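You operate a simulated robot arm through the tools that you are given. There is no shell and no other tool.

The job below is to be done with a simulated robot arm. You get a single attempt, and the scene is never put back.

TASK
Unclamp the brown block, lay it on the deck's wall-side edge and sand the specks off the plate.
Fine: knob to FREE, slider back; blue puck, put back after; the vent stays shut. What is to be rubbed or washed off counts as gone when no trace of it is left.
Where things are to end (x, y in the base frame): brown block within 60 mm of [490, -170].

Only the result counts: the job must be done as asked and must still hold three seconds after the hand-in. Knocking over, shifting, dropping, spilling or breaking anything else fails it.

THE ROBOT
A 7-joint arm with a two-finger parallel gripper, fixed in place. Base frame: the origin is on the floor under the middle of its stand, x ahead of it, y to its left, z up; the work surface is at about z = 800. Lengths are in mm, angles in degrees, forces in N, time in s.
With the tool pointing down near the work surface it reaches from about 300 to 700 mm from the base axis. Its first joint turns from -66.0 to 66.0 degrees. Payload 1.57 kg.
The tool frame sits at the grasp point between the pads (the TCP): z along the fingers, y along the line on which they close. The tips reach 30 mm beyond it. Largest opening 110 mm; finger width 24, thickness 12; the body of the gripper, 48 by 112 mm, starts 78 mm behind the TCP.
Orientation is told as [roll, pitch, yaw] about the base's x, y, z axes, in that order, counted from this pose: with the fingers straight down and closing along the base's y, the tool's x points along the base's -x, its y along +y and its z along -z.

THE INTERFACE
- The arm moves only by the tool send_rows. Its argument "commands" is text: rows parted by semicolons, each of 7 numbers parted by spaces: the shift along the tool's x, y, z in units of 40 mm (1.0 is 40 mm), then the turn, a rotation vector about the tool's x, y, z in units of 4 degrees (1.0 is 4 degrees), then the finger opening in mm, from 0 to 110. In form: tx ty tz wx wy wz hand; .... A call has 1 to 20 rows; each row shifts and turns the commanded pose from where the row before left it, along the tool's axes as they then stand. A call with a number of a shift or a turn outside -1 to 1 is refused whole. A row lasts 0.2 s, in which the tool goes at most 50 mm and 8.6 degrees; a call with a longer step from one row to the next is refused whole, and so is a gripper value outside its range. A pose out of reach is approached as far as the arm can. The call stops where the force on the tool passes 60 N (or 10 N more than at its start, if that is more) or the arm is blocked; 0.2 s more then pass. The fingers move at their own pace (about 108 mm/s each) and stop on an object; they squeeze with about 42 N. The grip force told is the motor's: it shows also when the fingers shut on nothing. Time passes only in rows, and 0.2 s behind the last, so rows that do not move let the fingers close. The reply holds the time, the measured pose of the TCP, the force on the tool along the base axes, the opening and the grip force, in the units named above and with some noise, with the torque about the TCP (base axes, N m) and any sound that the robot's microphone picked up.
- Cameras (640 x 400 px; columns grow to the right, rows downward): "scene" is fixed at [177.3, -410, 1397]; the picture's right is [0.61, -0.79, 0.00], its down [-0.51, -0.39, -0.76] and it looks along [0.61, 0.46, -0.64] (base axes); focal length 342 px, centre (320, 200). "wrist" rides on the gripper at [70, 16, -141] in the tool frame; the picture's right is [-0.23, 0.97, 0.00], its down [-0.86, -0.20, -0.48] and it looks along [-0.47, -0.11, 0.88] (tool axes); focal length 222 px, centre (320, 200). There is no depth. A picture from a camera that has moved, and an enlarged one, comes with that camera's place and axes in the base frame and with its lens.
- snapshot(camera): a new picture of that camera. The clock stands still meanwhile.
- enlarge(camera, box): a new picture of the part [left, top, right, bottom] of that camera's present view, enlarged. The clock stands still meanwhile.
- finish_job(): hands the job in; it is judged then, once.

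Nothing tells you positions but the pictures and the camera data. Unless the task says otherwise, let go and move clear before handing in.

The tools are called after ">>>" as name(argument=value, ...) on one line, values as JSON. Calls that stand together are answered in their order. send_rows: Moves the arm, as the interface text tells. Its arguments: {"type":"object","properties":{"commands":{"type":"string"}},"required":["commands"]} The other tools are called the same way: snapshot (camera) takes a picture; enlarge (camera, box) takes an enlarged picture of a part of a camera's view; finish_job () hands the job in.

At the start:

```text
time: 0.0
position: [403.2, -135.5, 1168.0]
tcp_rot: [0.0, 0.1, 0.1]
wrist_force: [0.6, -0.6, -0.2]
moment: [0.01, 0.01, -0.01]
gripper_width: 110.1
grip_force: 0.1
```

scene: 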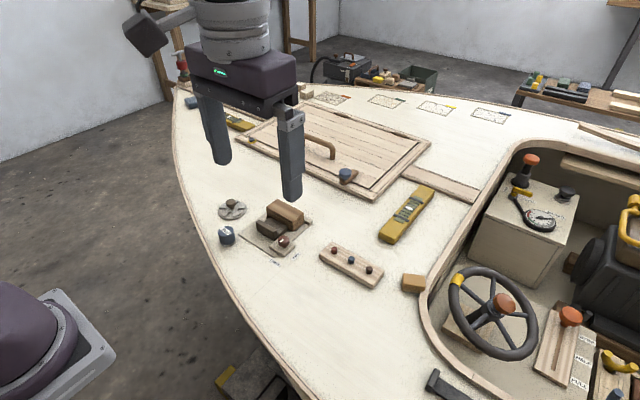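
wrist: 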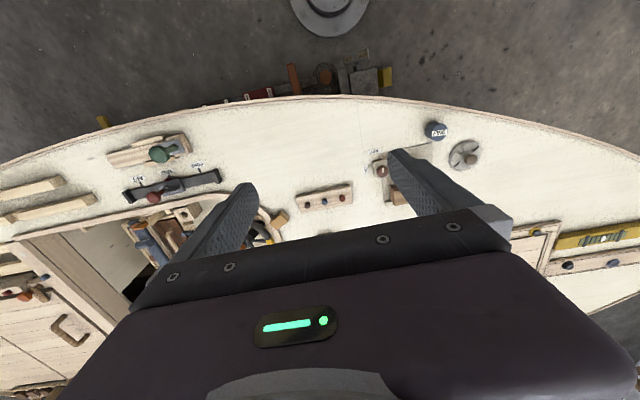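

I see a boat deck with a clamp holding a brown block, a blue puck near it, a round vent, a rack with pegs, and other things. I'll take enlarged views to understand the details first.

>>> enlarge(camera="scene", box=[200, 180, 360, 280])

>>> enlarge(camera="scene", box=[300, 160, 460, 300])

>>> enlarge(camera="scene", box=[400, 140, 640, 400])

>>> enlarge(camera="wrist", box=[280, 100, 520, 250])

>>> enlarge(camera="wrist", box=[0, 100, 300, 290])

>>> enlarge(camera="scene", box=[160, 60, 360, 200])

```text
4.00 times, centred on (280, 230) of scene
camera zoom: at [177.3, -410.0, 1397.0], right [0.61, -0.79, 0.0], down [-0.51, -0.39, -0.76], along [0.61, 0.46, -0.64], focal length 1368 px, centre (480, 80)
```

zoom: 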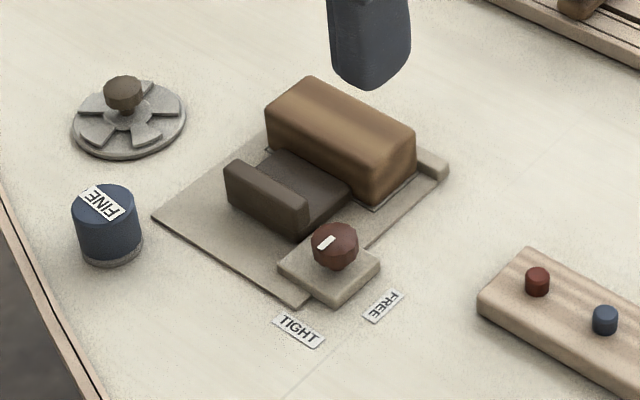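

```text
2.86 times, centred on (380, 230) of scene
camera zoom: at [177.3, -410.0, 1397.0], right [0.61, -0.79, 0.0], down [-0.51, -0.39, -0.76], along [0.61, 0.46, -0.64], focal length 977 px, centre (149, 114)
```

zoom: 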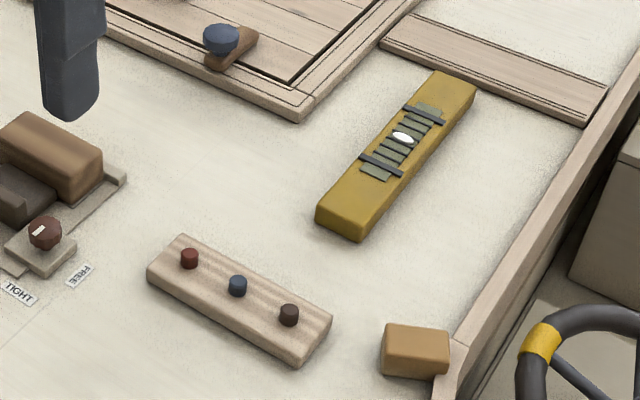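

```text
1.54 times, centred on (520, 270) of scene
camera zoom: at [177.3, -410.0, 1397.0], right [0.61, -0.79, 0.0], down [-0.51, -0.39, -0.76], along [0.61, 0.46, -0.64], focal length 526 px, centre (12, 92)
```

zoom: 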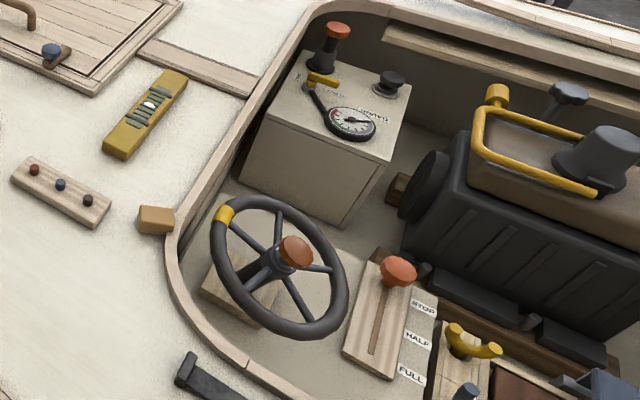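

```text
2.67 times, centred on (400, 175) of wrist
camera zoom: at [332.4, -118.9, 1310.7], right [0.23, 0.97, 0.0], down [0.86, -0.2, 0.48], along [0.47, -0.11, -0.88], focal length 592 px, centre (107, 267)
```

zoom: 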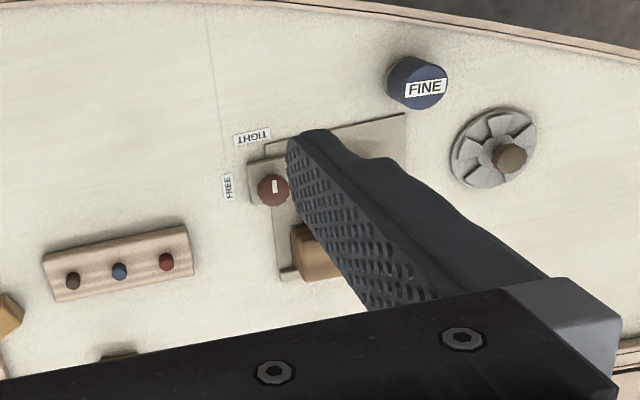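

```text
2.11 times, centred on (150, 195) of wrist
camera zoom: at [332.4, -118.9, 1310.7], right [0.23, 0.97, 0.0], down [0.86, -0.2, 0.48], along [0.47, -0.11, -0.88], focal length 468 px, centre (678, 210)
```

zoom: 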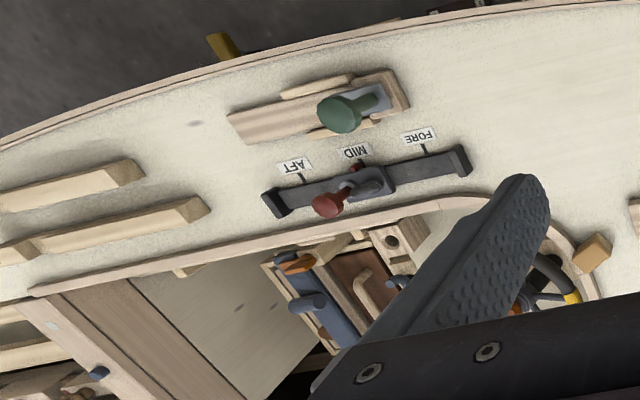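

```text
2.86 times, centred on (260, 130) of scene
camera zoom: at [177.3, -410.0, 1397.0], right [0.61, -0.79, 0.0], down [-0.51, -0.39, -0.76], along [0.61, 0.46, -0.64], focal length 977 px, centre (491, 400)
```

zoom: 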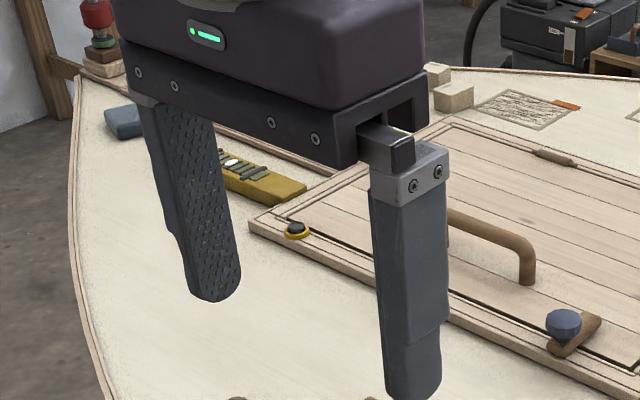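

The brown block is clamped near (610, 24), its knob near (550, -23) pointing at TIGHT. The blue FINE puck is near (490, 98) and the vent near (571, 173), with the drop spot (490, -170) on free deck. I'll move the wrist camera over the clamp for a closer look.

>>> send_rows(commands="-0.491 0.508 0.681 0 0 0 110;-0.491 0.508 0.681 0 0 0 110;-0.491 0.508 0.681 0 0 0 110;-0.491 0.508 0.681 0 0 0 110;-0.491 0.508 0.681 0 0 0 110;-0.491 0.508 0.681 0 0 0 110;-0.491 0.508 0.681 0 0 0 110;-0.491 0.508 0.681 0 0 0 110;0 0 0 0 0 0 110;0 0 0 0 0 0 110")

>>> snapshot(camera="wrist")

>>> enlarge(camera="wrist", box=[220, 80, 420, 220])

>>> snapshot(camera="scene")

```text
time: 2.2
position: [558.2, 25.5, 950.9]
tcp_rot: [0.0, 0.0, 0.0]
wrist_force: [0.1, 0.4, 0.0]
moment: [0.0, 0.02, -0.03]
gripper_width: 109.9
grip_force: 0.1
```

```text
taken
camera wrist: at [488.2, 43.2, 1092.4], right [0.23, 0.97, 0.0], down [0.86, -0.2, 0.48], along [0.47, -0.11, -0.88], focal length 222 px, centre (320, 200)
```

wrist: 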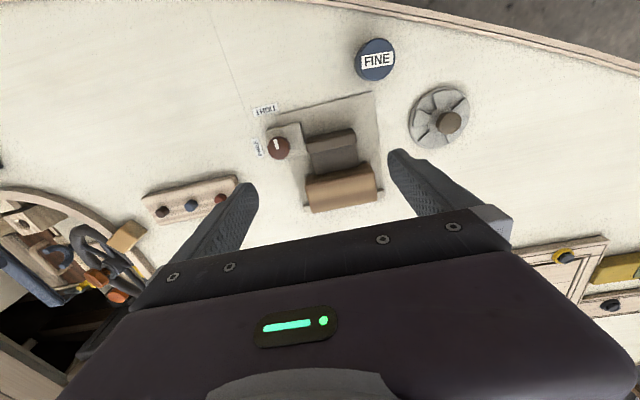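

```text
2.86 times, centred on (320, 150) of wrist
camera zoom: at [488.2, 43.2, 1092.4], right [0.23, 0.97, 0.0], down [0.86, -0.2, 0.48], along [0.47, -0.11, -0.88], focal length 635 px, centre (320, 343)
```

zoom: 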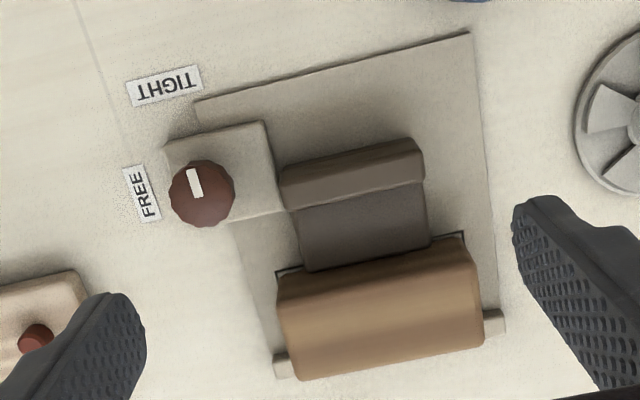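

```text
taken
```

scene: 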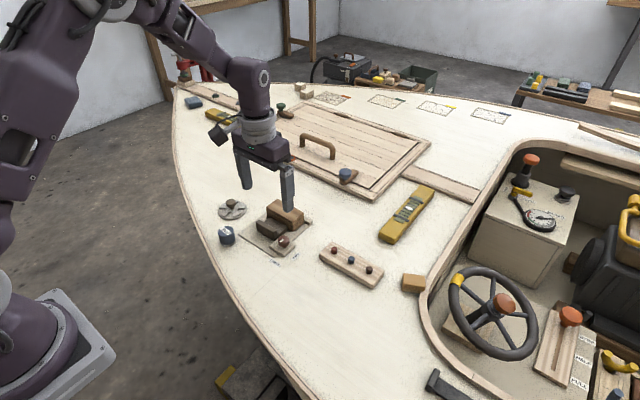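

The clamp plate lies square with the base, roughly x 515–650, y -18–100. The block stands against the +x jaw, and the slider's rib faces -x. I'll look closer at the block, slider and knob for heights.

>>> enlarge(camera="wrist", box=[260, 110, 400, 220])

>>> enlarge(camera="scene", box=[230, 190, 330, 265])

>>> enlarge(camera="scene", box=[200, 190, 260, 250])

```text
3.64 times, centred on (330, 165) of wrist
camera zoom: at [488.2, 43.2, 1092.4], right [0.23, 0.97, 0.0], down [0.86, -0.2, 0.48], along [0.47, -0.11, -0.88], focal length 808 px, centre (284, 327)
```

zoom: 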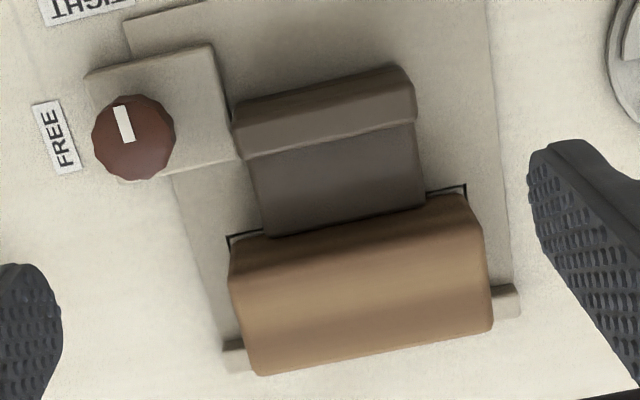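

```text
5.33 times, centred on (280, 228) of scene
camera zoom: at [177.3, -410.0, 1397.0], right [0.61, -0.79, 0.0], down [-0.51, -0.39, -0.76], along [0.61, 0.46, -0.64], focal length 1824 px, centre (533, 53)
```

zoom: 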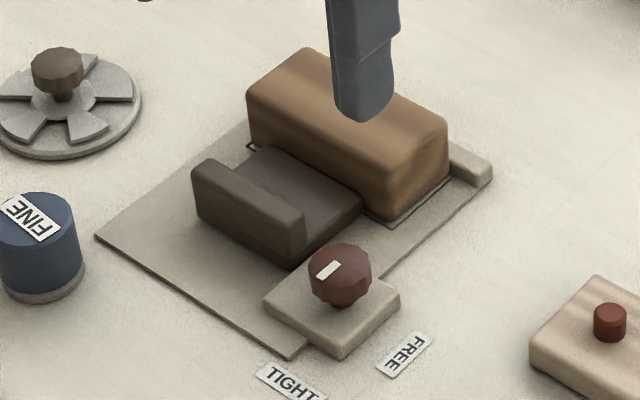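

```text
6.67 times, centred on (230, 220) of scene
camera zoom: at [177.3, -410.0, 1397.0], right [0.61, -0.79, 0.0], down [-0.51, -0.39, -0.76], along [0.61, 0.46, -0.64], focal length 2280 px, centre (920, 67)
```

zoom: 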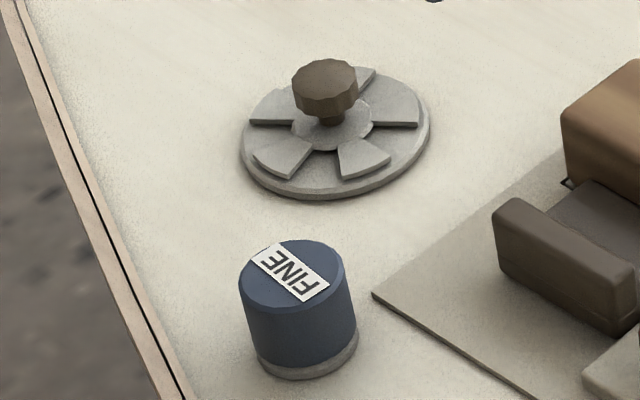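

The knob is about 28 mm wide with its top near z = 830, on a pad at z ≈ 808. The block spans about x 603–642, y -4–83, top z ≈ 840. I'll go above the knob and turn the tool to yaw -90, so the grip closes along x and the turn to FREE ends at yaw 0.

>>> send_rows(commands="0.109 -0.606 0.6375 0 0 0 80;0.109 -0.606 0.6375 0 0 0 80;0 0 0 0 0 1 80;0 0 0 0 0 1 80;0 0 0 0 0 1 80;0 0 0 0 0 1 80;0 0 0 0 0 1 80;0 0 0 0 0 1 80;0 0 0 0 0 1 80;0 0 0 0 0 1 80;0 0 0 0 0 1 80;0 0 0 0 0 1 80;0 0 0 0 0 1 80;0 0 0 0 0 1 80;0 0 0 0 0 1 80;0 0 0 0 0 1 80;0 0 0 0 0 1 80;0 0 0 0 0 1 80;0 0 0 0 0 1 80;0 0 0 0 0 1 80")

>>> send_rows(commands="0 0 0 0 0 1 80;0 0 0 0 0 1 80;0 0 0 0 0 1 80;0 0 0 0 0 1 80;0 0 0 0 0 0.5 80;0 0 0 0 0 0 80")

>>> snapshot(camera="wrist")

>>> enlarge(camera="scene", box=[220, 150, 340, 270])

```text
time: 6.4
position: [549.4, -21.8, 900.3]
tcp_rot: [0.0, 0.0, -72.1]
wrist_force: [-0.4, 0.0, 0.3]
moment: [0.0, 0.0, -0.01]
gripper_width: 79.9
grip_force: 0.0
```

```text
time: 7.8
position: [550.7, -21.5, 900.0]
tcp_rot: [0.0, 0.1, -90.1]
wrist_force: [0.2, -0.6, -0.3]
moment: [0.0, -0.02, -0.02]
gripper_width: 79.8
grip_force: 0.0
```

```text
taken
camera wrist: at [566.3, 48.7, 1042.0], right [0.97, -0.23, 0.0], down [-0.2, -0.85, 0.48], along [-0.11, -0.47, -0.88], focal length 222 px, centre (320, 200)
```

wrist: 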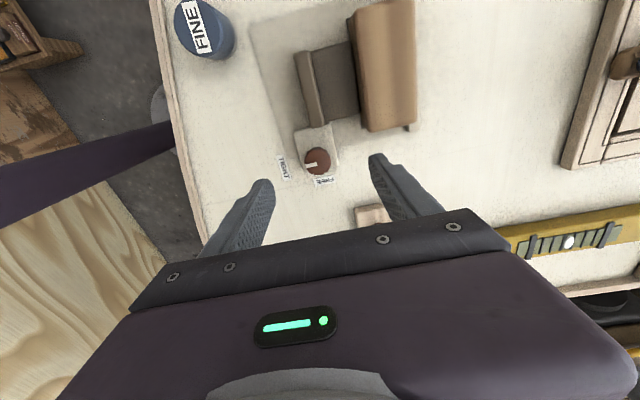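

```text
3.33 times, centred on (280, 210) of scene
camera zoom: at [177.3, -410.0, 1397.0], right [0.61, -0.79, 0.0], down [-0.51, -0.39, -0.76], along [0.61, 0.46, -0.64], focal length 1140 px, centre (453, 167)
```

zoom: 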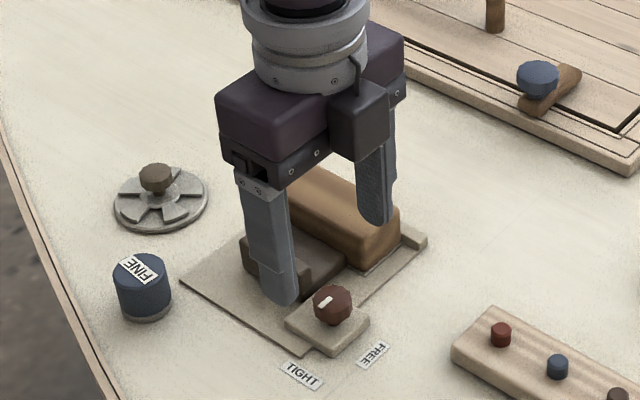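

The knob appears near (547, -22), almost directly under the tool. I'll enlarge to refine before descending.

>>> enlarge(camera="wrist", box=[260, 120, 380, 200])

```text
5.00 times, centred on (320, 160) of wrist
camera zoom: at [566.3, 48.7, 1042.0], right [0.97, -0.23, 0.0], down [-0.2, -0.85, 0.48], along [-0.11, -0.47, -0.88], focal length 1111 px, centre (320, 400)
```

zoom: 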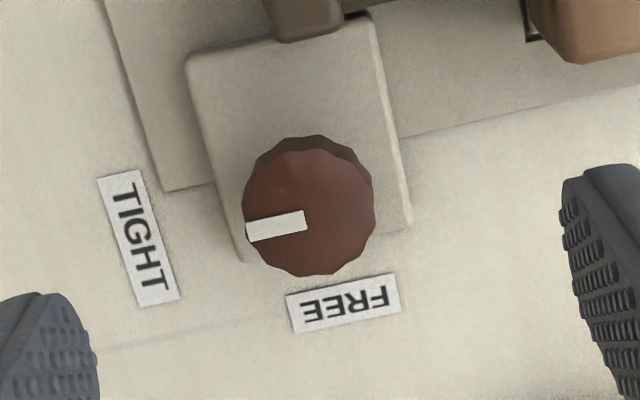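

Knob centre is about (547, -22.5). I'll centre over it, go down so the tips are at about z = 816, and close on it.

>>> send_rows(commands="-0.025 -0.085 0.4 0 0 0 70;0 0 0.4 0 0 0 60;0 0 0.3 0 0 0 60;0 0 0.25 0 0 0 60;0 0 0 0 0 0 60")

>>> enlarge(camera="scene", box=[230, 170, 330, 270])

>>> snapshot(camera="wrist")

```text
time: 9.0
position: [544.9, -23.4, 845.1]
tcp_rot: [-0.1, 0.0, -90.0]
wrist_force: [0.3, -0.8, -0.2]
moment: [-0.01, -0.01, 0.02]
gripper_width: 59.9
grip_force: 0.1
```

```text
4.00 times, centred on (280, 220) of scene
camera zoom: at [177.3, -410.0, 1397.0], right [0.61, -0.79, 0.0], down [-0.51, -0.39, -0.76], along [0.61, 0.46, -0.64], focal length 1368 px, centre (480, 120)
```

zoom: 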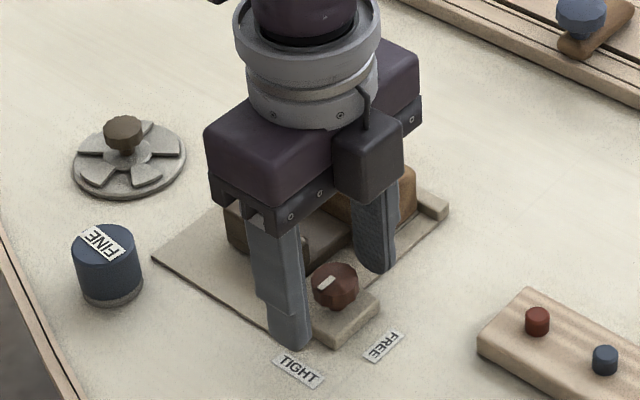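

```text
taken
camera wrist: at [561.7, 47.7, 987.8], right [0.97, -0.23, 0.0], down [-0.2, -0.86, 0.48], along [-0.11, -0.47, -0.88], focal length 222 px, centre (320, 200)
```

wrist: 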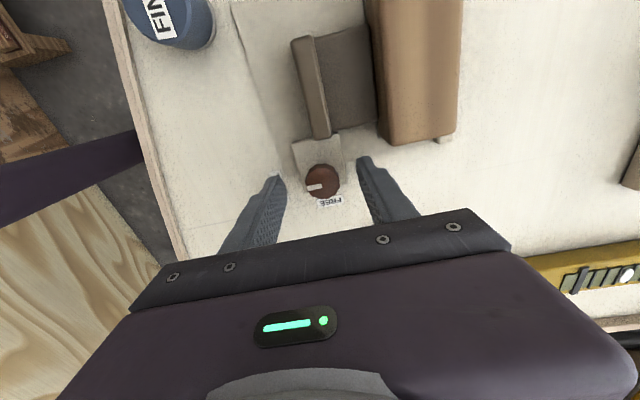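

The fingers straddle the knob with the tips just above its pad. I'll close on it now.

>>> send_rows(commands="0 0.035 0 0 0 0 60;0 0 0 0 0 0 40;0 0 0 0 0 0 20;0 0 0 0 0 0 10;0 0 0 0 0 0 10")

>>> enlarge(camera="wrist", box=[240, 120, 400, 220])

```text
time: 10.2
position: [547.4, -22.7, 845.4]
tcp_rot: [0.1, 0.0, -90.0]
wrist_force: [10.9, -0.7, -5.5]
moment: [-0.15, -0.2, -0.01]
gripper_width: 25.8
grip_force: 36.9
```

```text
4.00 times, centred on (320, 170) of wrist
camera zoom: at [563.7, 47.6, 987.6], right [0.97, -0.23, 0.0], down [-0.2, -0.85, 0.48], along [-0.11, -0.47, -0.88], focal length 888 px, centre (320, 320)
```

zoom: 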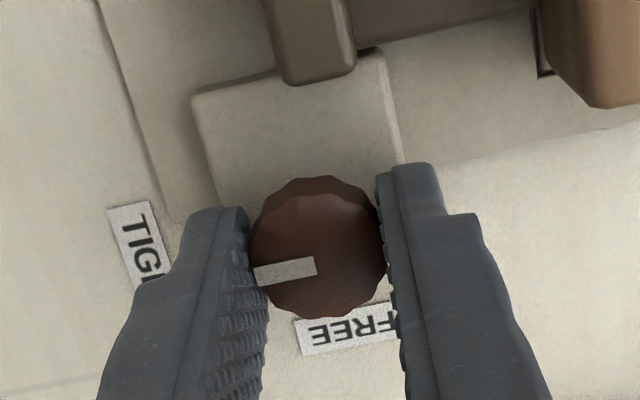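

I have a firm grip on the knob at 26 mm. Now I'll turn it +90° about base z, from TIGHT toward FREE, in stages.

>>> send_rows(commands="0 0 0 0 0 -0.8 10;0 0 0 0 0 -0.8 10;0 0 0 0 0 -0.8 10;0 0 0 0 0 -0.8 10;0 0 0 0 0 -0.8 10;0 0 0 0 0 -0.8 10;0 0 0 0 0 -0.8 10;0 0 0 0 0 -0.8 10;0 0 0 0 0 -0.8 10;0 0 0 0 0 -0.8 10")

>>> enlarge(camera="wrist", box=[240, 120, 400, 220])

```text
time: 12.4
position: [548.6, -22.7, 846.7]
tcp_rot: [0.0, 0.0, -57.9]
wrist_force: [9.7, -3.7, -19.6]
moment: [-0.67, -0.49, 0.01]
gripper_width: 25.9
grip_force: 36.9
```

```text
4.00 times, centred on (320, 170) of wrist
camera zoom: at [525.0, 45.8, 987.9], right [0.95, 0.33, 0.0], down [0.29, -0.83, 0.48], along [0.16, -0.45, -0.88], focal length 888 px, centre (320, 320)
```

zoom: 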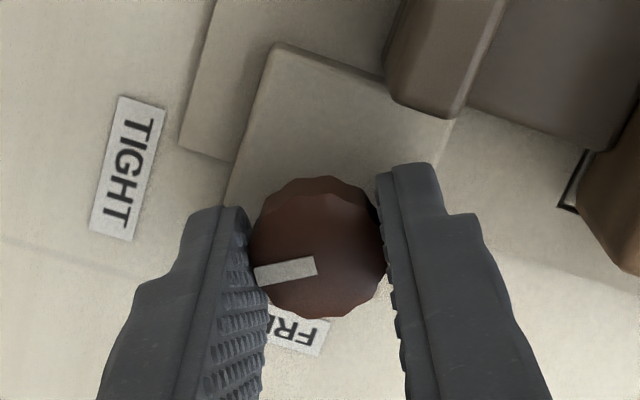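

The knob is turning with the fingers and the mark is moving toward FREE. I'll continue the turn.

>>> send_rows(commands="0 0 0 0 0 -0.8 10;0 0 0 0 0 -0.8 10;0 0 0 0 0 -0.8 10;0 0 0 0 0 -0.8 10;0 0 0 0 0 -0.8 10;0 0 0 0 0 -0.8 10;0 0 0 0 0 -0.8 10;0 0 0 0 0 -0.8 10;0 0 0 0 0 -0.8 10;0 0 0 0 0 -0.8 10")

>>> enlarge(camera="wrist", box=[240, 120, 400, 220])

```text
time: 14.6
position: [549.1, -23.0, 845.7]
tcp_rot: [0.1, -0.1, -25.9]
wrist_force: [14.2, 13.8, 0.1]
moment: [0.27, -0.2, -0.02]
gripper_width: 25.8
grip_force: 37.7
```

```text
4.00 times, centred on (320, 170) of wrist
camera zoom: at [492.7, 23.5, 987.9], right [0.63, 0.78, 0.0], down [0.68, -0.55, 0.48], along [0.37, -0.3, -0.88], focal length 888 px, centre (320, 320)
```

zoom: 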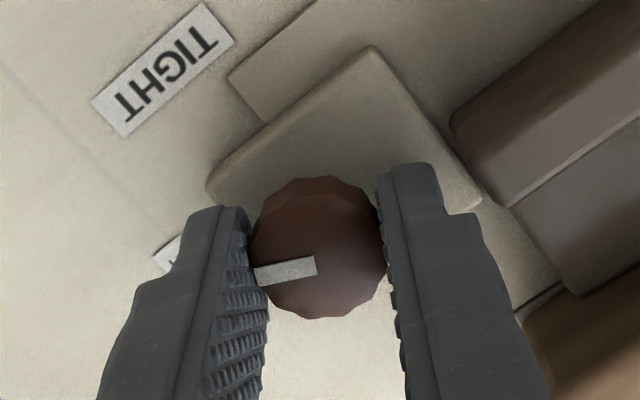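

About 64° is done, with 26° left. I'll finish the turn, watching the clearance to the slider rib.

>>> send_rows(commands="0 0 0 0 0 -0.8 10;0 0 0 0 0 -0.8 10;0 0 0 0 0 -0.8 10;0 0 0 0 0 -0.8 10;0 0 0 0 0 -0.8 10;0 0 0 0 0 -0.8 10;0 0 0 0 0 -0.8 10;0 0 0 0 0 -0.9 10;0 0 0 0 0 0 10")

>>> enlarge(camera="wrist", box=[240, 120, 400, 220])

>>> enlarge(camera="scene", box=[230, 170, 330, 270])

```text
time: 16.6
position: [548.5, -22.6, 845.3]
tcp_rot: [0.0, 0.0, 0.0]
wrist_force: [12.5, 24.7, -11.0]
moment: [0.49, -0.37, -0.27]
gripper_width: 25.9
grip_force: 36.8
```

```text
4.00 times, centred on (320, 170) of wrist
camera zoom: at [478.7, -5.0, 988.1], right [0.23, 0.97, 0.0], down [0.86, -0.2, 0.48], along [0.47, -0.11, -0.88], focal length 888 px, centre (320, 320)
```

zoom: 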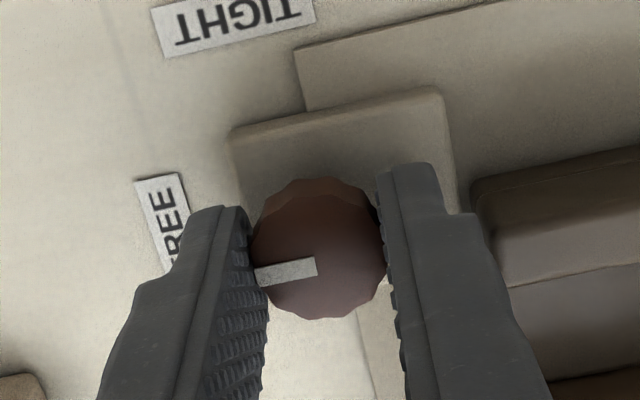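

```text
4.00 times, centred on (280, 220) of scene
camera zoom: at [177.8, -409.5, 1397.1], right [0.61, -0.79, 0.0], down [-0.51, -0.39, -0.76], along [0.61, 0.46, -0.65], focal length 1368 px, centre (480, 120)
```

zoom: 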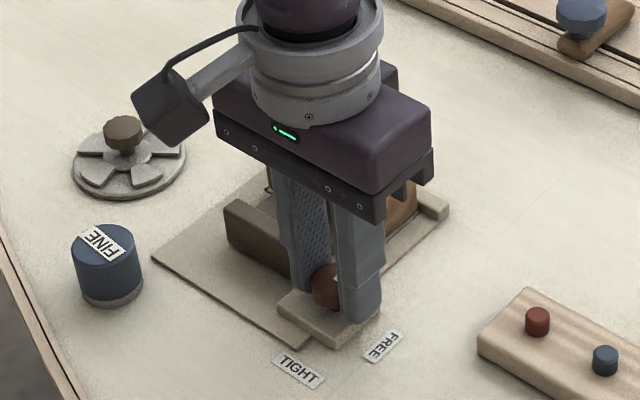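

The knob now points at FREE. I'll open just a little because the slider rib is close, then lift off.

>>> send_rows(commands="0 0 0 0 0 0 34;0 0 0 0 0 0 34;0 0 -0.3 0 0 0 34;0 0 -0.5 0 0 0 34;0 0 -0.7 0 0 0 50;0 0 -0.8 0 0 0 60;0 0 0 0 0 0 60")

>>> snapshot(camera="wrist")

>>> enlarge(camera="wrist", box=[240, 120, 400, 220])

```text
time: 18.2
position: [548.9, -23.6, 938.2]
tcp_rot: [0.0, 0.0, 0.0]
wrist_force: [0.7, 0.6, 0.4]
moment: [0.0, -0.01, -0.01]
gripper_width: 60.1
grip_force: 0.0
```

```text
taken
camera wrist: at [478.6, -5.8, 1079.5], right [0.23, 0.97, 0.0], down [0.85, -0.2, 0.48], along [0.47, -0.11, -0.88], focal length 222 px, centre (320, 200)
```

wrist: 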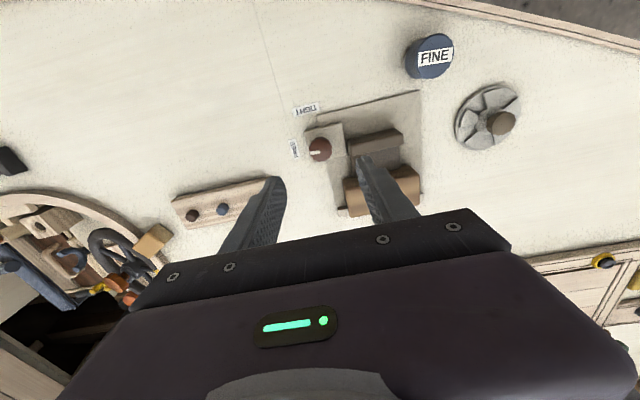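

```text
4.00 times, centred on (320, 170) of wrist
camera zoom: at [478.6, -5.8, 1079.5], right [0.23, 0.97, 0.0], down [0.85, -0.2, 0.48], along [0.47, -0.11, -0.88], focal length 888 px, centre (320, 320)
```

zoom: 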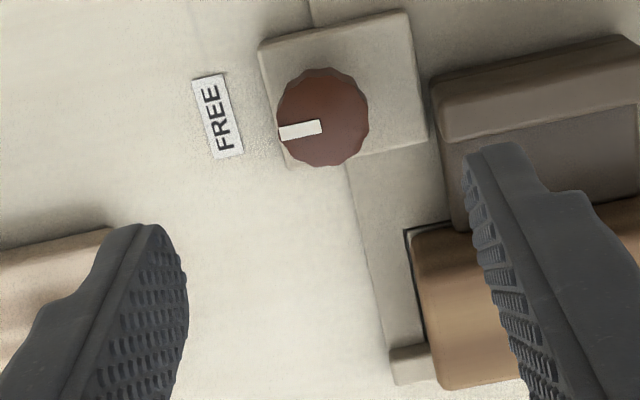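

The knob stays at FREE. Next is the slider: its rib is at x ≈ 553–565, y ≈ 10–70, top z ≈ 826, with the flat part at about z = 812. I'll grip the rib along x and pull it toward -x.

>>> send_rows(commands="-0.1325 0.8 0.4 0 0 0 60;-0.1325 0.8 0.4 0 0 0 60;0 0 0 0 0 1 60;0 0 0 0 0 1 50;0 0 0 0 0 1 50;0 0 0 0 0 1 50;0 0 0 0 0 1 50;0 0 0 0 0 1 50;0 0 0 0 0 1 50;0 0 0 0 0 1 50;0 0 0 0 0 1 50;0 0 0 0 0 1 50;0 0 0 0 0 1 50;0 0 0 0 0 1 50;0 0 0 0 0 1 50;0 0 0 0 0 1 50;0 0 0 0 0 1 50;0 0 0 0 0 1 50;0 0 0 0 0 1 50;0 0 0 0 0 1 50")

>>> send_rows(commands="0 0 0 0 0 1 50;0 0 0 0 0 1 50;0 0 0 0 0 1 50;0 0 0 0 0 1 50;0 0 0 0 0 0.5 50;0 0 0 0 0 0 50")

>>> snapshot(camera="wrist")

>>> enlarge(camera="wrist", box=[240, 100, 400, 220])

```text
time: 22.4
position: [558.8, 40.8, 905.6]
tcp_rot: [-0.1, 0.1, -72.2]
wrist_force: [0.3, 0.4, 0.1]
moment: [-0.02, -0.02, 0.01]
gripper_width: 50.1
grip_force: 0.1
```

```text
time: 23.8
position: [559.9, 40.3, 906.0]
tcp_rot: [-0.1, 0.1, -90.1]
wrist_force: [-0.5, -0.3, 0.7]
moment: [0.05, -0.02, 0.0]
gripper_width: 50.0
grip_force: 0.0
```

```text
taken
camera wrist: at [574.9, 111.4, 1047.8], right [0.97, -0.23, 0.0], down [-0.2, -0.85, 0.48], along [-0.11, -0.47, -0.88], focal length 222 px, centre (320, 200)
```

wrist: 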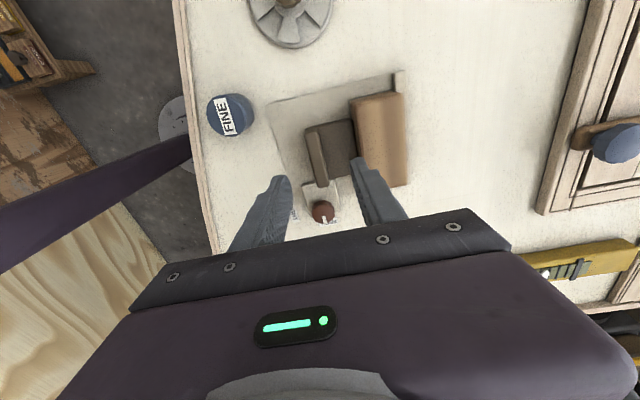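

```text
3.33 times, centred on (320, 160) of wrist
camera zoom: at [574.9, 111.4, 1047.8], right [0.97, -0.23, 0.0], down [-0.2, -0.85, 0.48], along [-0.11, -0.47, -0.88], focal length 740 px, centre (320, 333)
```

zoom: 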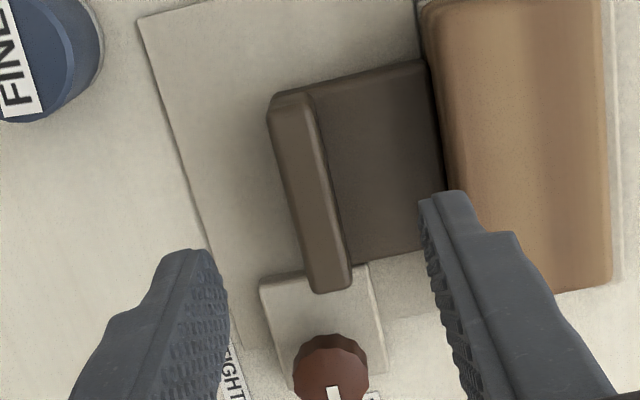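

The rib centre is about x = 557. I'll descend with the tips just above the slider's flat part, then close on the rib.

>>> send_rows(commands="0 -0.06 0.5 0 0 0 44;0 0 0.5 0 0 0 44;0 0 0.3 0 0 0 44;0 0 0.2 0 0 0 44;0 0 0 0 0 0 44")

>>> enlarge(camera="wrist", box=[240, 100, 400, 220])

>>> enlarge(camera="scene", box=[220, 160, 340, 270])

```text
time: 25.0
position: [556.5, 40.6, 845.2]
tcp_rot: [0.1, 0.0, -90.0]
wrist_force: [-1.4, -0.1, 6.9]
moment: [0.04, -0.19, -0.13]
gripper_width: 43.5
grip_force: 0.0
```

```text
3.33 times, centred on (320, 160) of wrist
camera zoom: at [572.7, 111.6, 988.2], right [0.97, -0.23, 0.0], down [-0.2, -0.85, 0.48], along [-0.11, -0.47, -0.88], focal length 740 px, centre (320, 333)
```

zoom: 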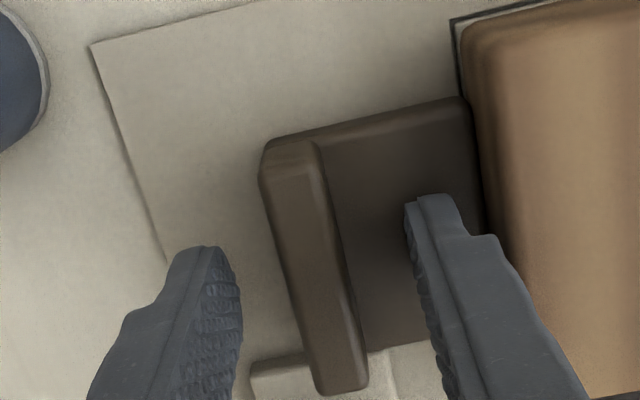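

```text
3.64 times, centred on (280, 215) of scene
camera zoom: at [177.2, -410.0, 1397.0], right [0.61, -0.79, 0.0], down [-0.51, -0.39, -0.76], along [0.61, 0.46, -0.64], focal length 1244 px, centre (466, 146)
```

zoom: 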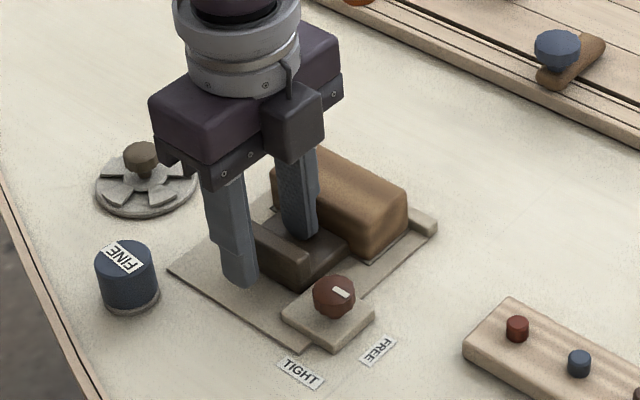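

The +x fingertip is lightly touching the flat part (about 7 N). I'll lift 1.5 mm and close on the rib.

>>> send_rows(commands="0 0 -0.04 0 0 0 44;0 0 0 0 0 0 30;0 0 0 0 0 0 15;0 0 0 0 0 0 5;0 0 0 0 0 0 5")

>>> enlarge(camera="wrist", box=[240, 100, 400, 220])

```text
time: 26.2
position: [556.7, 41.0, 846.7]
tcp_rot: [-0.1, 0.0, -90.1]
wrist_force: [-4.2, -1.0, 1.3]
moment: [0.01, 0.03, 0.01]
gripper_width: 14.0
grip_force: 30.1
```

```text
3.33 times, centred on (320, 160) of wrist
camera zoom: at [572.2, 111.7, 989.3], right [0.97, -0.23, 0.0], down [-0.2, -0.86, 0.48], along [-0.11, -0.47, -0.88], focal length 740 px, centre (320, 333)
```

zoom: 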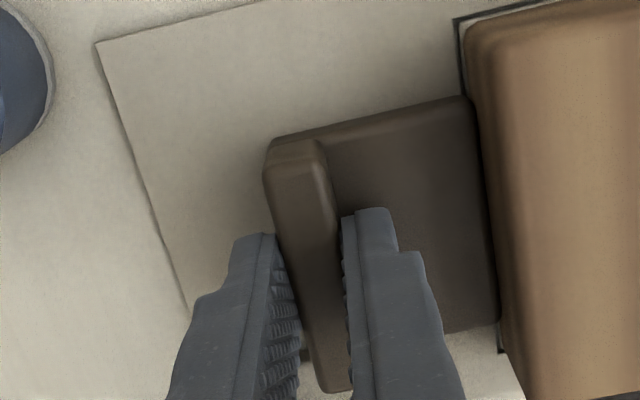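

I have the rib (14 mm wide). Now I'll pull the slider toward -x gently.

>>> send_rows(commands="0 -0.1 0 0 0 0 5;0 -0.1 0 0 0 0 5;0 -0.1 0 0 0 0 5;0 -0.1 0 0 0 0 5;0 -0.1 0 0 0 0 5")

>>> enlarge(camera="wrist", box=[240, 100, 400, 220])

```text
time: 27.4
position: [537.4, 41.6, 847.7]
tcp_rot: [-0.1, -0.1, -90.0]
wrist_force: [0.4, 0.8, -22.9]
moment: [0.0, -0.1, 0.03]
gripper_width: 13.9
grip_force: 30.8
```

```text
3.33 times, centred on (320, 160) of wrist
camera zoom: at [553.2, 111.7, 989.6], right [0.97, -0.23, 0.0], down [-0.2, -0.86, 0.48], along [-0.11, -0.47, -0.88], focal length 740 px, centre (320, 333)
```

zoom: 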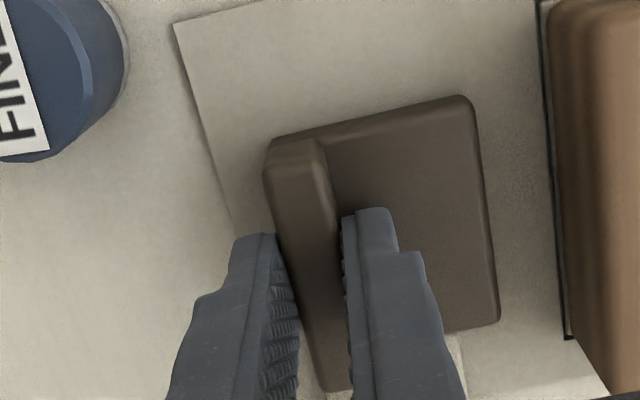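

The slider moves and the block stays put. I'll continue pulling it back until it stops.

>>> send_rows(commands="0 -0.1 0.02 0 0 0 5;0 -0.1 0 0 0 0 5;0 -0.1 0 0 0 0 5;0 -0.1 0 0 0 0 5")

>>> enlarge(camera="wrist", box=[240, 80, 420, 220])

>>> enlarge(camera="scene", box=[220, 160, 340, 270])

```text
time: 28.4
position: [524.5, 41.8, 848.0]
tcp_rot: [0.6, -0.1, -90.0]
wrist_force: [31.7, -0.8, -8.5]
moment: [0.39, -0.21, -0.05]
gripper_width: 13.8
grip_force: 31.1
```

```text
2.86 times, centred on (330, 150) of wrist
camera zoom: at [540.1, 112.0, 989.8], right [0.97, -0.23, 0.01], down [-0.2, -0.85, 0.48], along [-0.1, -0.47, -0.88], focal length 635 px, centre (291, 343)
```

zoom: 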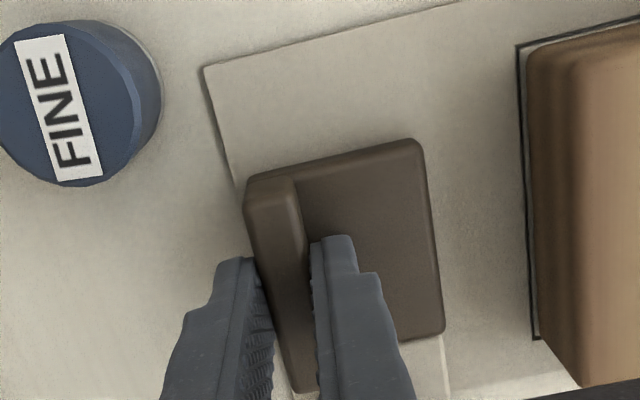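

```text
3.64 times, centred on (280, 215) of scene
camera zoom: at [178.2, -410.0, 1396.8], right [0.61, -0.79, 0.0], down [-0.51, -0.39, -0.76], along [0.61, 0.46, -0.65], focal length 1244 px, centre (466, 146)
```

zoom: 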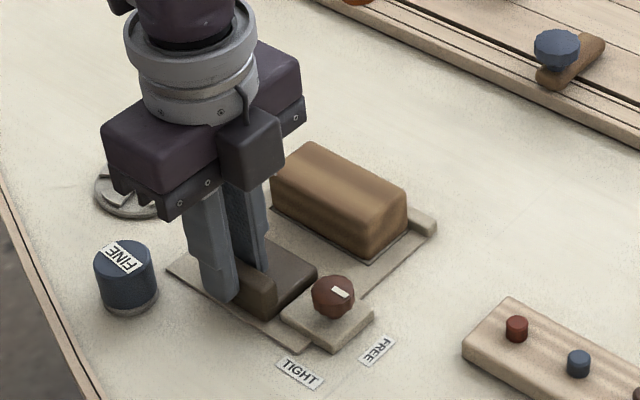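

The slider reached its back stop with 32 mm of travel. I'll release it, lift, and move above the block.

>>> send_rows(commands="0 0.03 0 0 0 0 20;0 0 0 0 0 0 36;0 0 -0.5 0 0 0 40;0 0 -0.8 0 0 0 50;0 0 -0.7 0 0 0 70;0 0.8 0 0 0 0 70;0 0.8 0 0 0 0 70;0 0.8 0 0 0 0 70;0 0 0 0 0 0 70")

>>> snapshot(camera="wrist")

>>> enlarge(camera="wrist", box=[220, 80, 420, 220])

>>> enlarge(camera="scene", box=[220, 160, 340, 270])

```text
time: 30.4
position: [619.2, 41.0, 925.0]
tcp_rot: [-0.1, 0.0, -90.0]
wrist_force: [-0.1, 0.3, 1.0]
moment: [-0.01, -0.01, 0.0]
gripper_width: 70.2
grip_force: 0.2
```

```text
taken
camera wrist: at [634.3, 112.3, 1067.9], right [0.97, -0.23, 0.0], down [-0.2, -0.86, 0.48], along [-0.11, -0.47, -0.88], focal length 222 px, centre (320, 200)
```

wrist: 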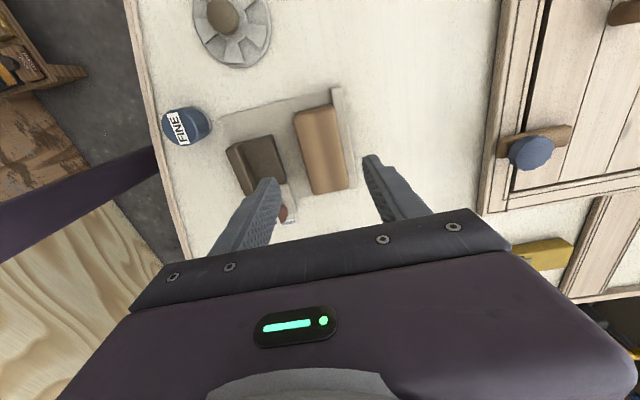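

```text
2.86 times, centred on (320, 150) of wrist
camera zoom: at [634.3, 112.3, 1067.9], right [0.97, -0.23, 0.0], down [-0.2, -0.86, 0.48], along [-0.11, -0.47, -0.88], focal length 635 px, centre (320, 343)
```

zoom: 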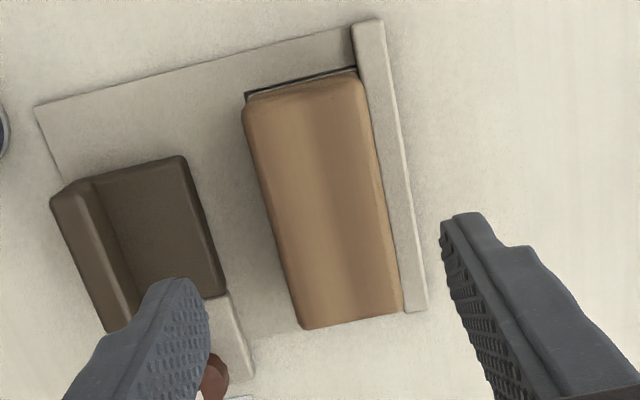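

```text
3.64 times, centred on (280, 215) of scene
camera zoom: at [177.3, -410.0, 1397.0], right [0.61, -0.79, 0.0], down [-0.51, -0.39, -0.76], along [0.61, 0.46, -0.64], focal length 1244 px, centre (466, 146)
```

zoom: 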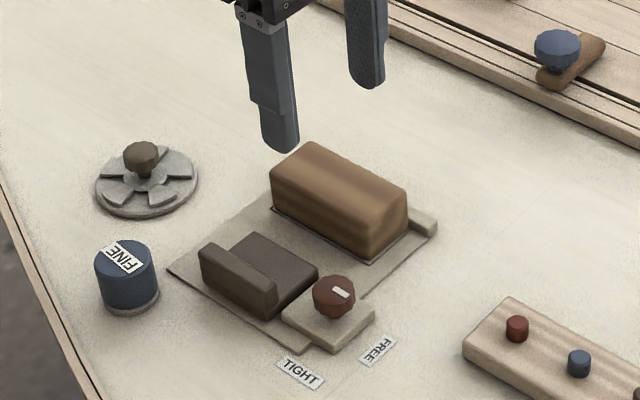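

The block is free, centred near (621, 41) and about 41 × 89 mm. I'll descend and grip it along x with the tips above the fixed jaw bar.

>>> send_rows(commands="0 0.04 0.6 0 0 0 60;0 0 0.6 0 0 0 60;0 0 0.4 0 0 0 60;0 0 0.3 0 0 0 60;0 0 0 0 0 0 60")

>>> enlarge(camera="wrist", box=[220, 80, 420, 220])

>>> enlarge(camera="scene", box=[220, 160, 340, 270])

```text
time: 31.6
position: [619.4, 41.0, 850.8]
tcp_rot: [0.0, 0.0, -90.0]
wrist_force: [-0.2, -0.2, -0.4]
moment: [-0.02, -0.01, -0.02]
gripper_width: 59.9
grip_force: 0.0
```

```text
2.86 times, centred on (320, 150) of wrist
camera zoom: at [635.5, 112.0, 993.4], right [0.97, -0.23, 0.0], down [-0.2, -0.86, 0.48], along [-0.11, -0.47, -0.88], focal length 635 px, centre (320, 343)
```

zoom: 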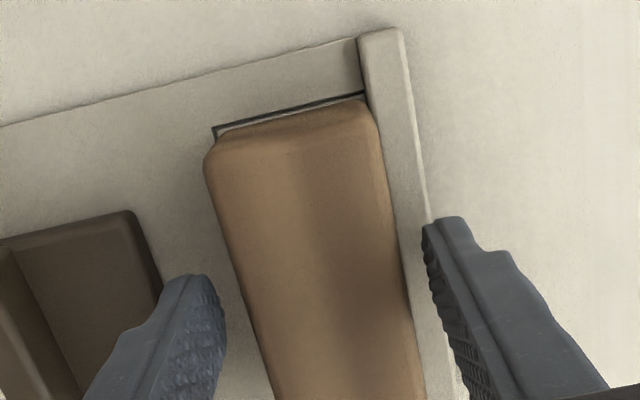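

```text
3.64 times, centred on (280, 215) of scene
camera zoom: at [177.3, -410.0, 1397.0], right [0.61, -0.79, 0.0], down [-0.51, -0.39, -0.76], along [0.61, 0.46, -0.64], focal length 1244 px, centre (466, 146)
```

zoom: 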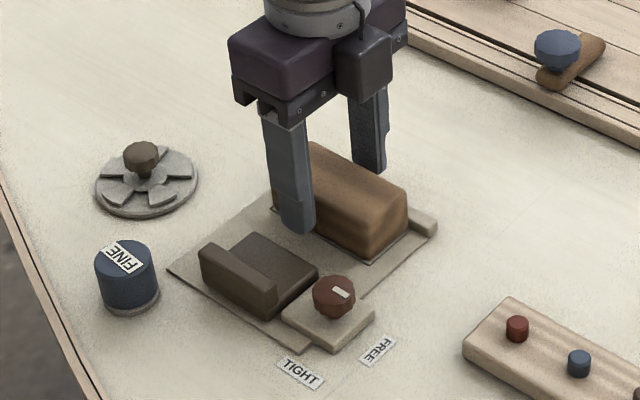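

Both fingers straddle the block cleanly. I'll close on it and lift.

>>> send_rows(commands="0 0 0 0 0 0 50;0 0 0 0 0 0 35;0 0 0 0 0 0 20;0 0 0 0 0 0 20;0 0 0 0 0 0 20")

>>> send_rows(commands="0 0 -0.25 0 0 0 20;0 0 -0.5 0 0 0 20;0 0 -0.75 0 0 0 20;0 0 -0.75 0 0 0 20;0 0 0 0 0 0 20")

>>> snapshot(camera="scene")

>>> enlarge(camera="scene", box=[220, 160, 340, 270])

>>> snapshot(camera="wrist")

```text
time: 32.8
position: [619.7, 42.0, 850.7]
tcp_rot: [-0.1, 0.1, -90.0]
wrist_force: [-0.4, -0.2, 0.4]
moment: [-0.02, 0.05, 0.0]
gripper_width: 42.8
grip_force: 42.2
```

```text
time: 34.0
position: [620.5, 40.7, 938.8]
tcp_rot: [0.0, 0.0, -90.0]
wrist_force: [0.6, -0.1, -0.3]
moment: [0.0, 0.0, -0.01]
gripper_width: 43.0
grip_force: 41.8
```

```text
taken
```

scene: 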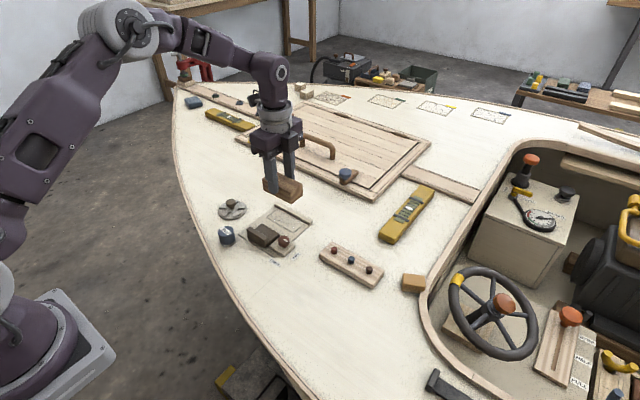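

```text
3.64 times, centred on (280, 215) of scene
camera zoom: at [177.3, -410.0, 1397.0], right [0.61, -0.79, 0.0], down [-0.51, -0.39, -0.76], along [0.61, 0.46, -0.64], focal length 1244 px, centre (466, 146)
```

zoom: 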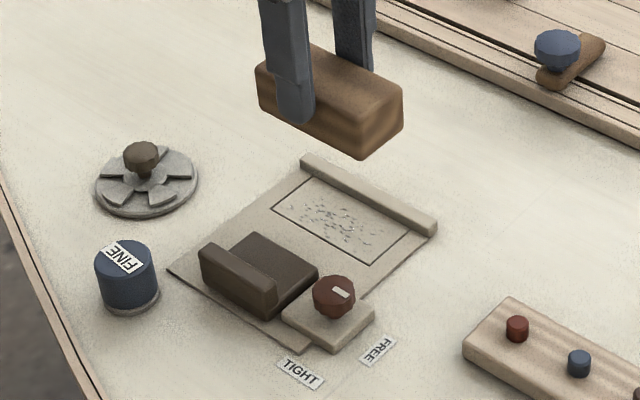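

```text
taken
camera wrist: at [635.6, 111.0, 1082.3], right [0.97, -0.23, 0.0], down [-0.2, -0.85, 0.48], along [-0.11, -0.47, -0.88], focal length 222 px, centre (320, 200)
```

wrist: 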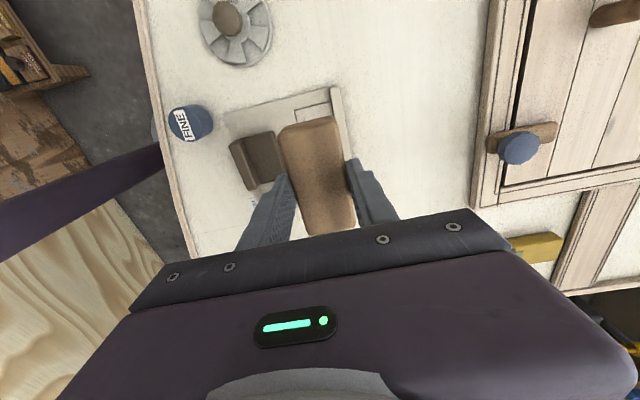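

The block is lifted, and a framed patch of specks shows on the plate beneath it. I'll carry the block to (490, -170) at this height.

>>> send_rows(commands="-0.4 -0.25 0 0 0 0 20;-0.753 -0.466 0 0 0 0 20;-0.753 -0.466 0 0 0 0 20;-0.753 -0.466 0 0 0 0 20;-0.753 -0.466 0 0 0 0 20;-0.753 -0.466 0 0 0 0 20;-0.753 -0.466 0 0 0 0 20;-0.353 -0.216 0 0 0 0 20;0 0 0 0 0 0 20;0 0 0 0 0 0 20")

>>> snapshot(camera="scene")

>>> snapshot(camera="wrist")

```text
time: 36.2
position: [489.0, -170.5, 940.4]
tcp_rot: [-0.1, -0.1, -90.0]
wrist_force: [-0.3, 0.1, -1.4]
moment: [-0.02, -0.03, 0.02]
gripper_width: 43.1
grip_force: 41.7
```

```text
taken
```

scene: 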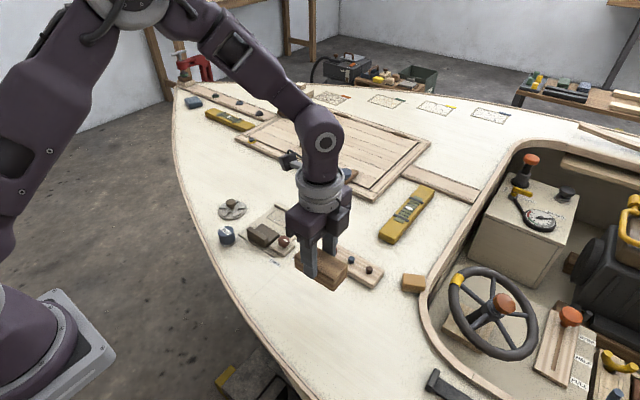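

```text
taken
camera wrist: at [505.4, -98.9, 1082.3], right [0.97, -0.23, 0.0], down [-0.2, -0.86, 0.48], along [-0.11, -0.47, -0.88], focal length 222 px, centre (320, 200)
```

wrist: 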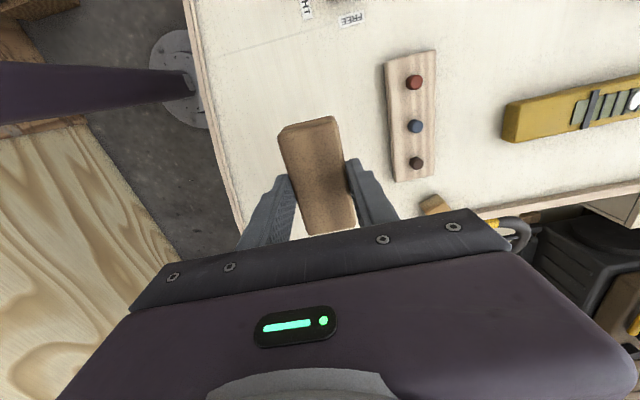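

The block hangs over the clear target spot. I'll lower it in large steps first, then small ones until it touches.

>>> send_rows(commands="0 0 0.6 0 0 0 20;0 0 0.75 0 0 0 20;0 0 0.5 0 0 0 20;0 0 0.2 0 0 0 20;0 0 0 0 0 0 20")

>>> send_rows(commands="0 0 0.05 0 0 0 20;0 0 0.05 0 0 0 20;0 0 0.05 0 0 0 20;0 0 0 0 0 0 20")

>>> enlarge(camera="scene", box=[260, 200, 400, 320])

```text
time: 37.4
position: [489.3, -169.7, 860.0]
tcp_rot: [0.1, -0.1, -90.1]
wrist_force: [0.0, 1.0, -0.9]
moment: [-0.02, 0.01, 0.0]
gripper_width: 43.1
grip_force: 42.4
```

```text
time: 38.4
position: [488.4, -169.3, 852.4]
tcp_rot: [-0.1, 0.0, -89.9]
wrist_force: [0.3, -0.3, -0.8]
moment: [0.01, 0.01, -0.01]
gripper_width: 43.0
grip_force: 42.1
```

```text
3.33 times, centred on (330, 260) of scene
camera zoom: at [177.3, -410.0, 1397.0], right [0.61, -0.79, 0.0], down [-0.51, -0.39, -0.76], along [0.61, 0.46, -0.64], focal length 1140 px, centre (287, 0)
```

zoom: 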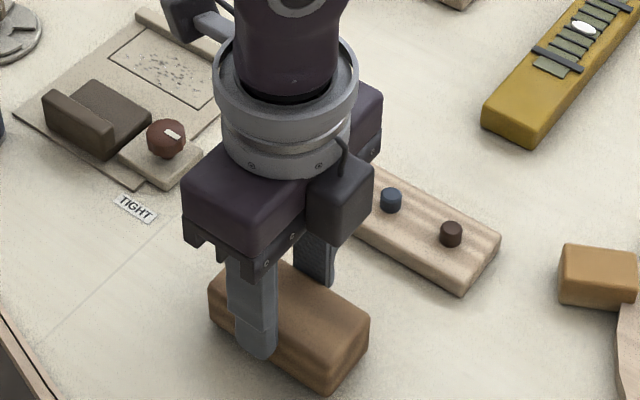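

The block is now a few mm above the deck. I'll lower in 1 mm steps until I feel contact.

>>> send_rows(commands="0 0 0.03 0 0 0 20;0 0 0.03 0 0 0 20;0 0 0 0 0 0 20")

>>> send_rows(commands="0 0 0.03 0 0 0 20;0 0 0.03 0 0 0 20;0 0 0 0 0 0 20")

```text
time: 39.2
position: [488.6, -170.3, 849.6]
tcp_rot: [-0.1, 0.1, -90.0]
wrist_force: [0.3, 0.4, -0.6]
moment: [0.0, 0.0, 0.0]
gripper_width: 42.9
grip_force: 41.5
```

```text
time: 40.0
position: [488.2, -168.4, 847.9]
tcp_rot: [0.0, 0.0, -90.0]
wrist_force: [-0.7, -0.9, 1.5]
moment: [-0.05, 0.05, 0.01]
gripper_width: 42.9
grip_force: 42.1
```

>>> send_rows(commands="0 0 0.02 0 0 0 20;0 0 0.02 0 0 0 20;0 0 0 0 0 0 20")

```text
time: 40.8
position: [489.0, -169.3, 846.9]
tcp_rot: [0.1, -0.1, -90.0]
wrist_force: [-3.9, 4.5, 35.1]
moment: [0.13, 0.15, -0.01]
gripper_width: 42.9
grip_force: 42.3
```

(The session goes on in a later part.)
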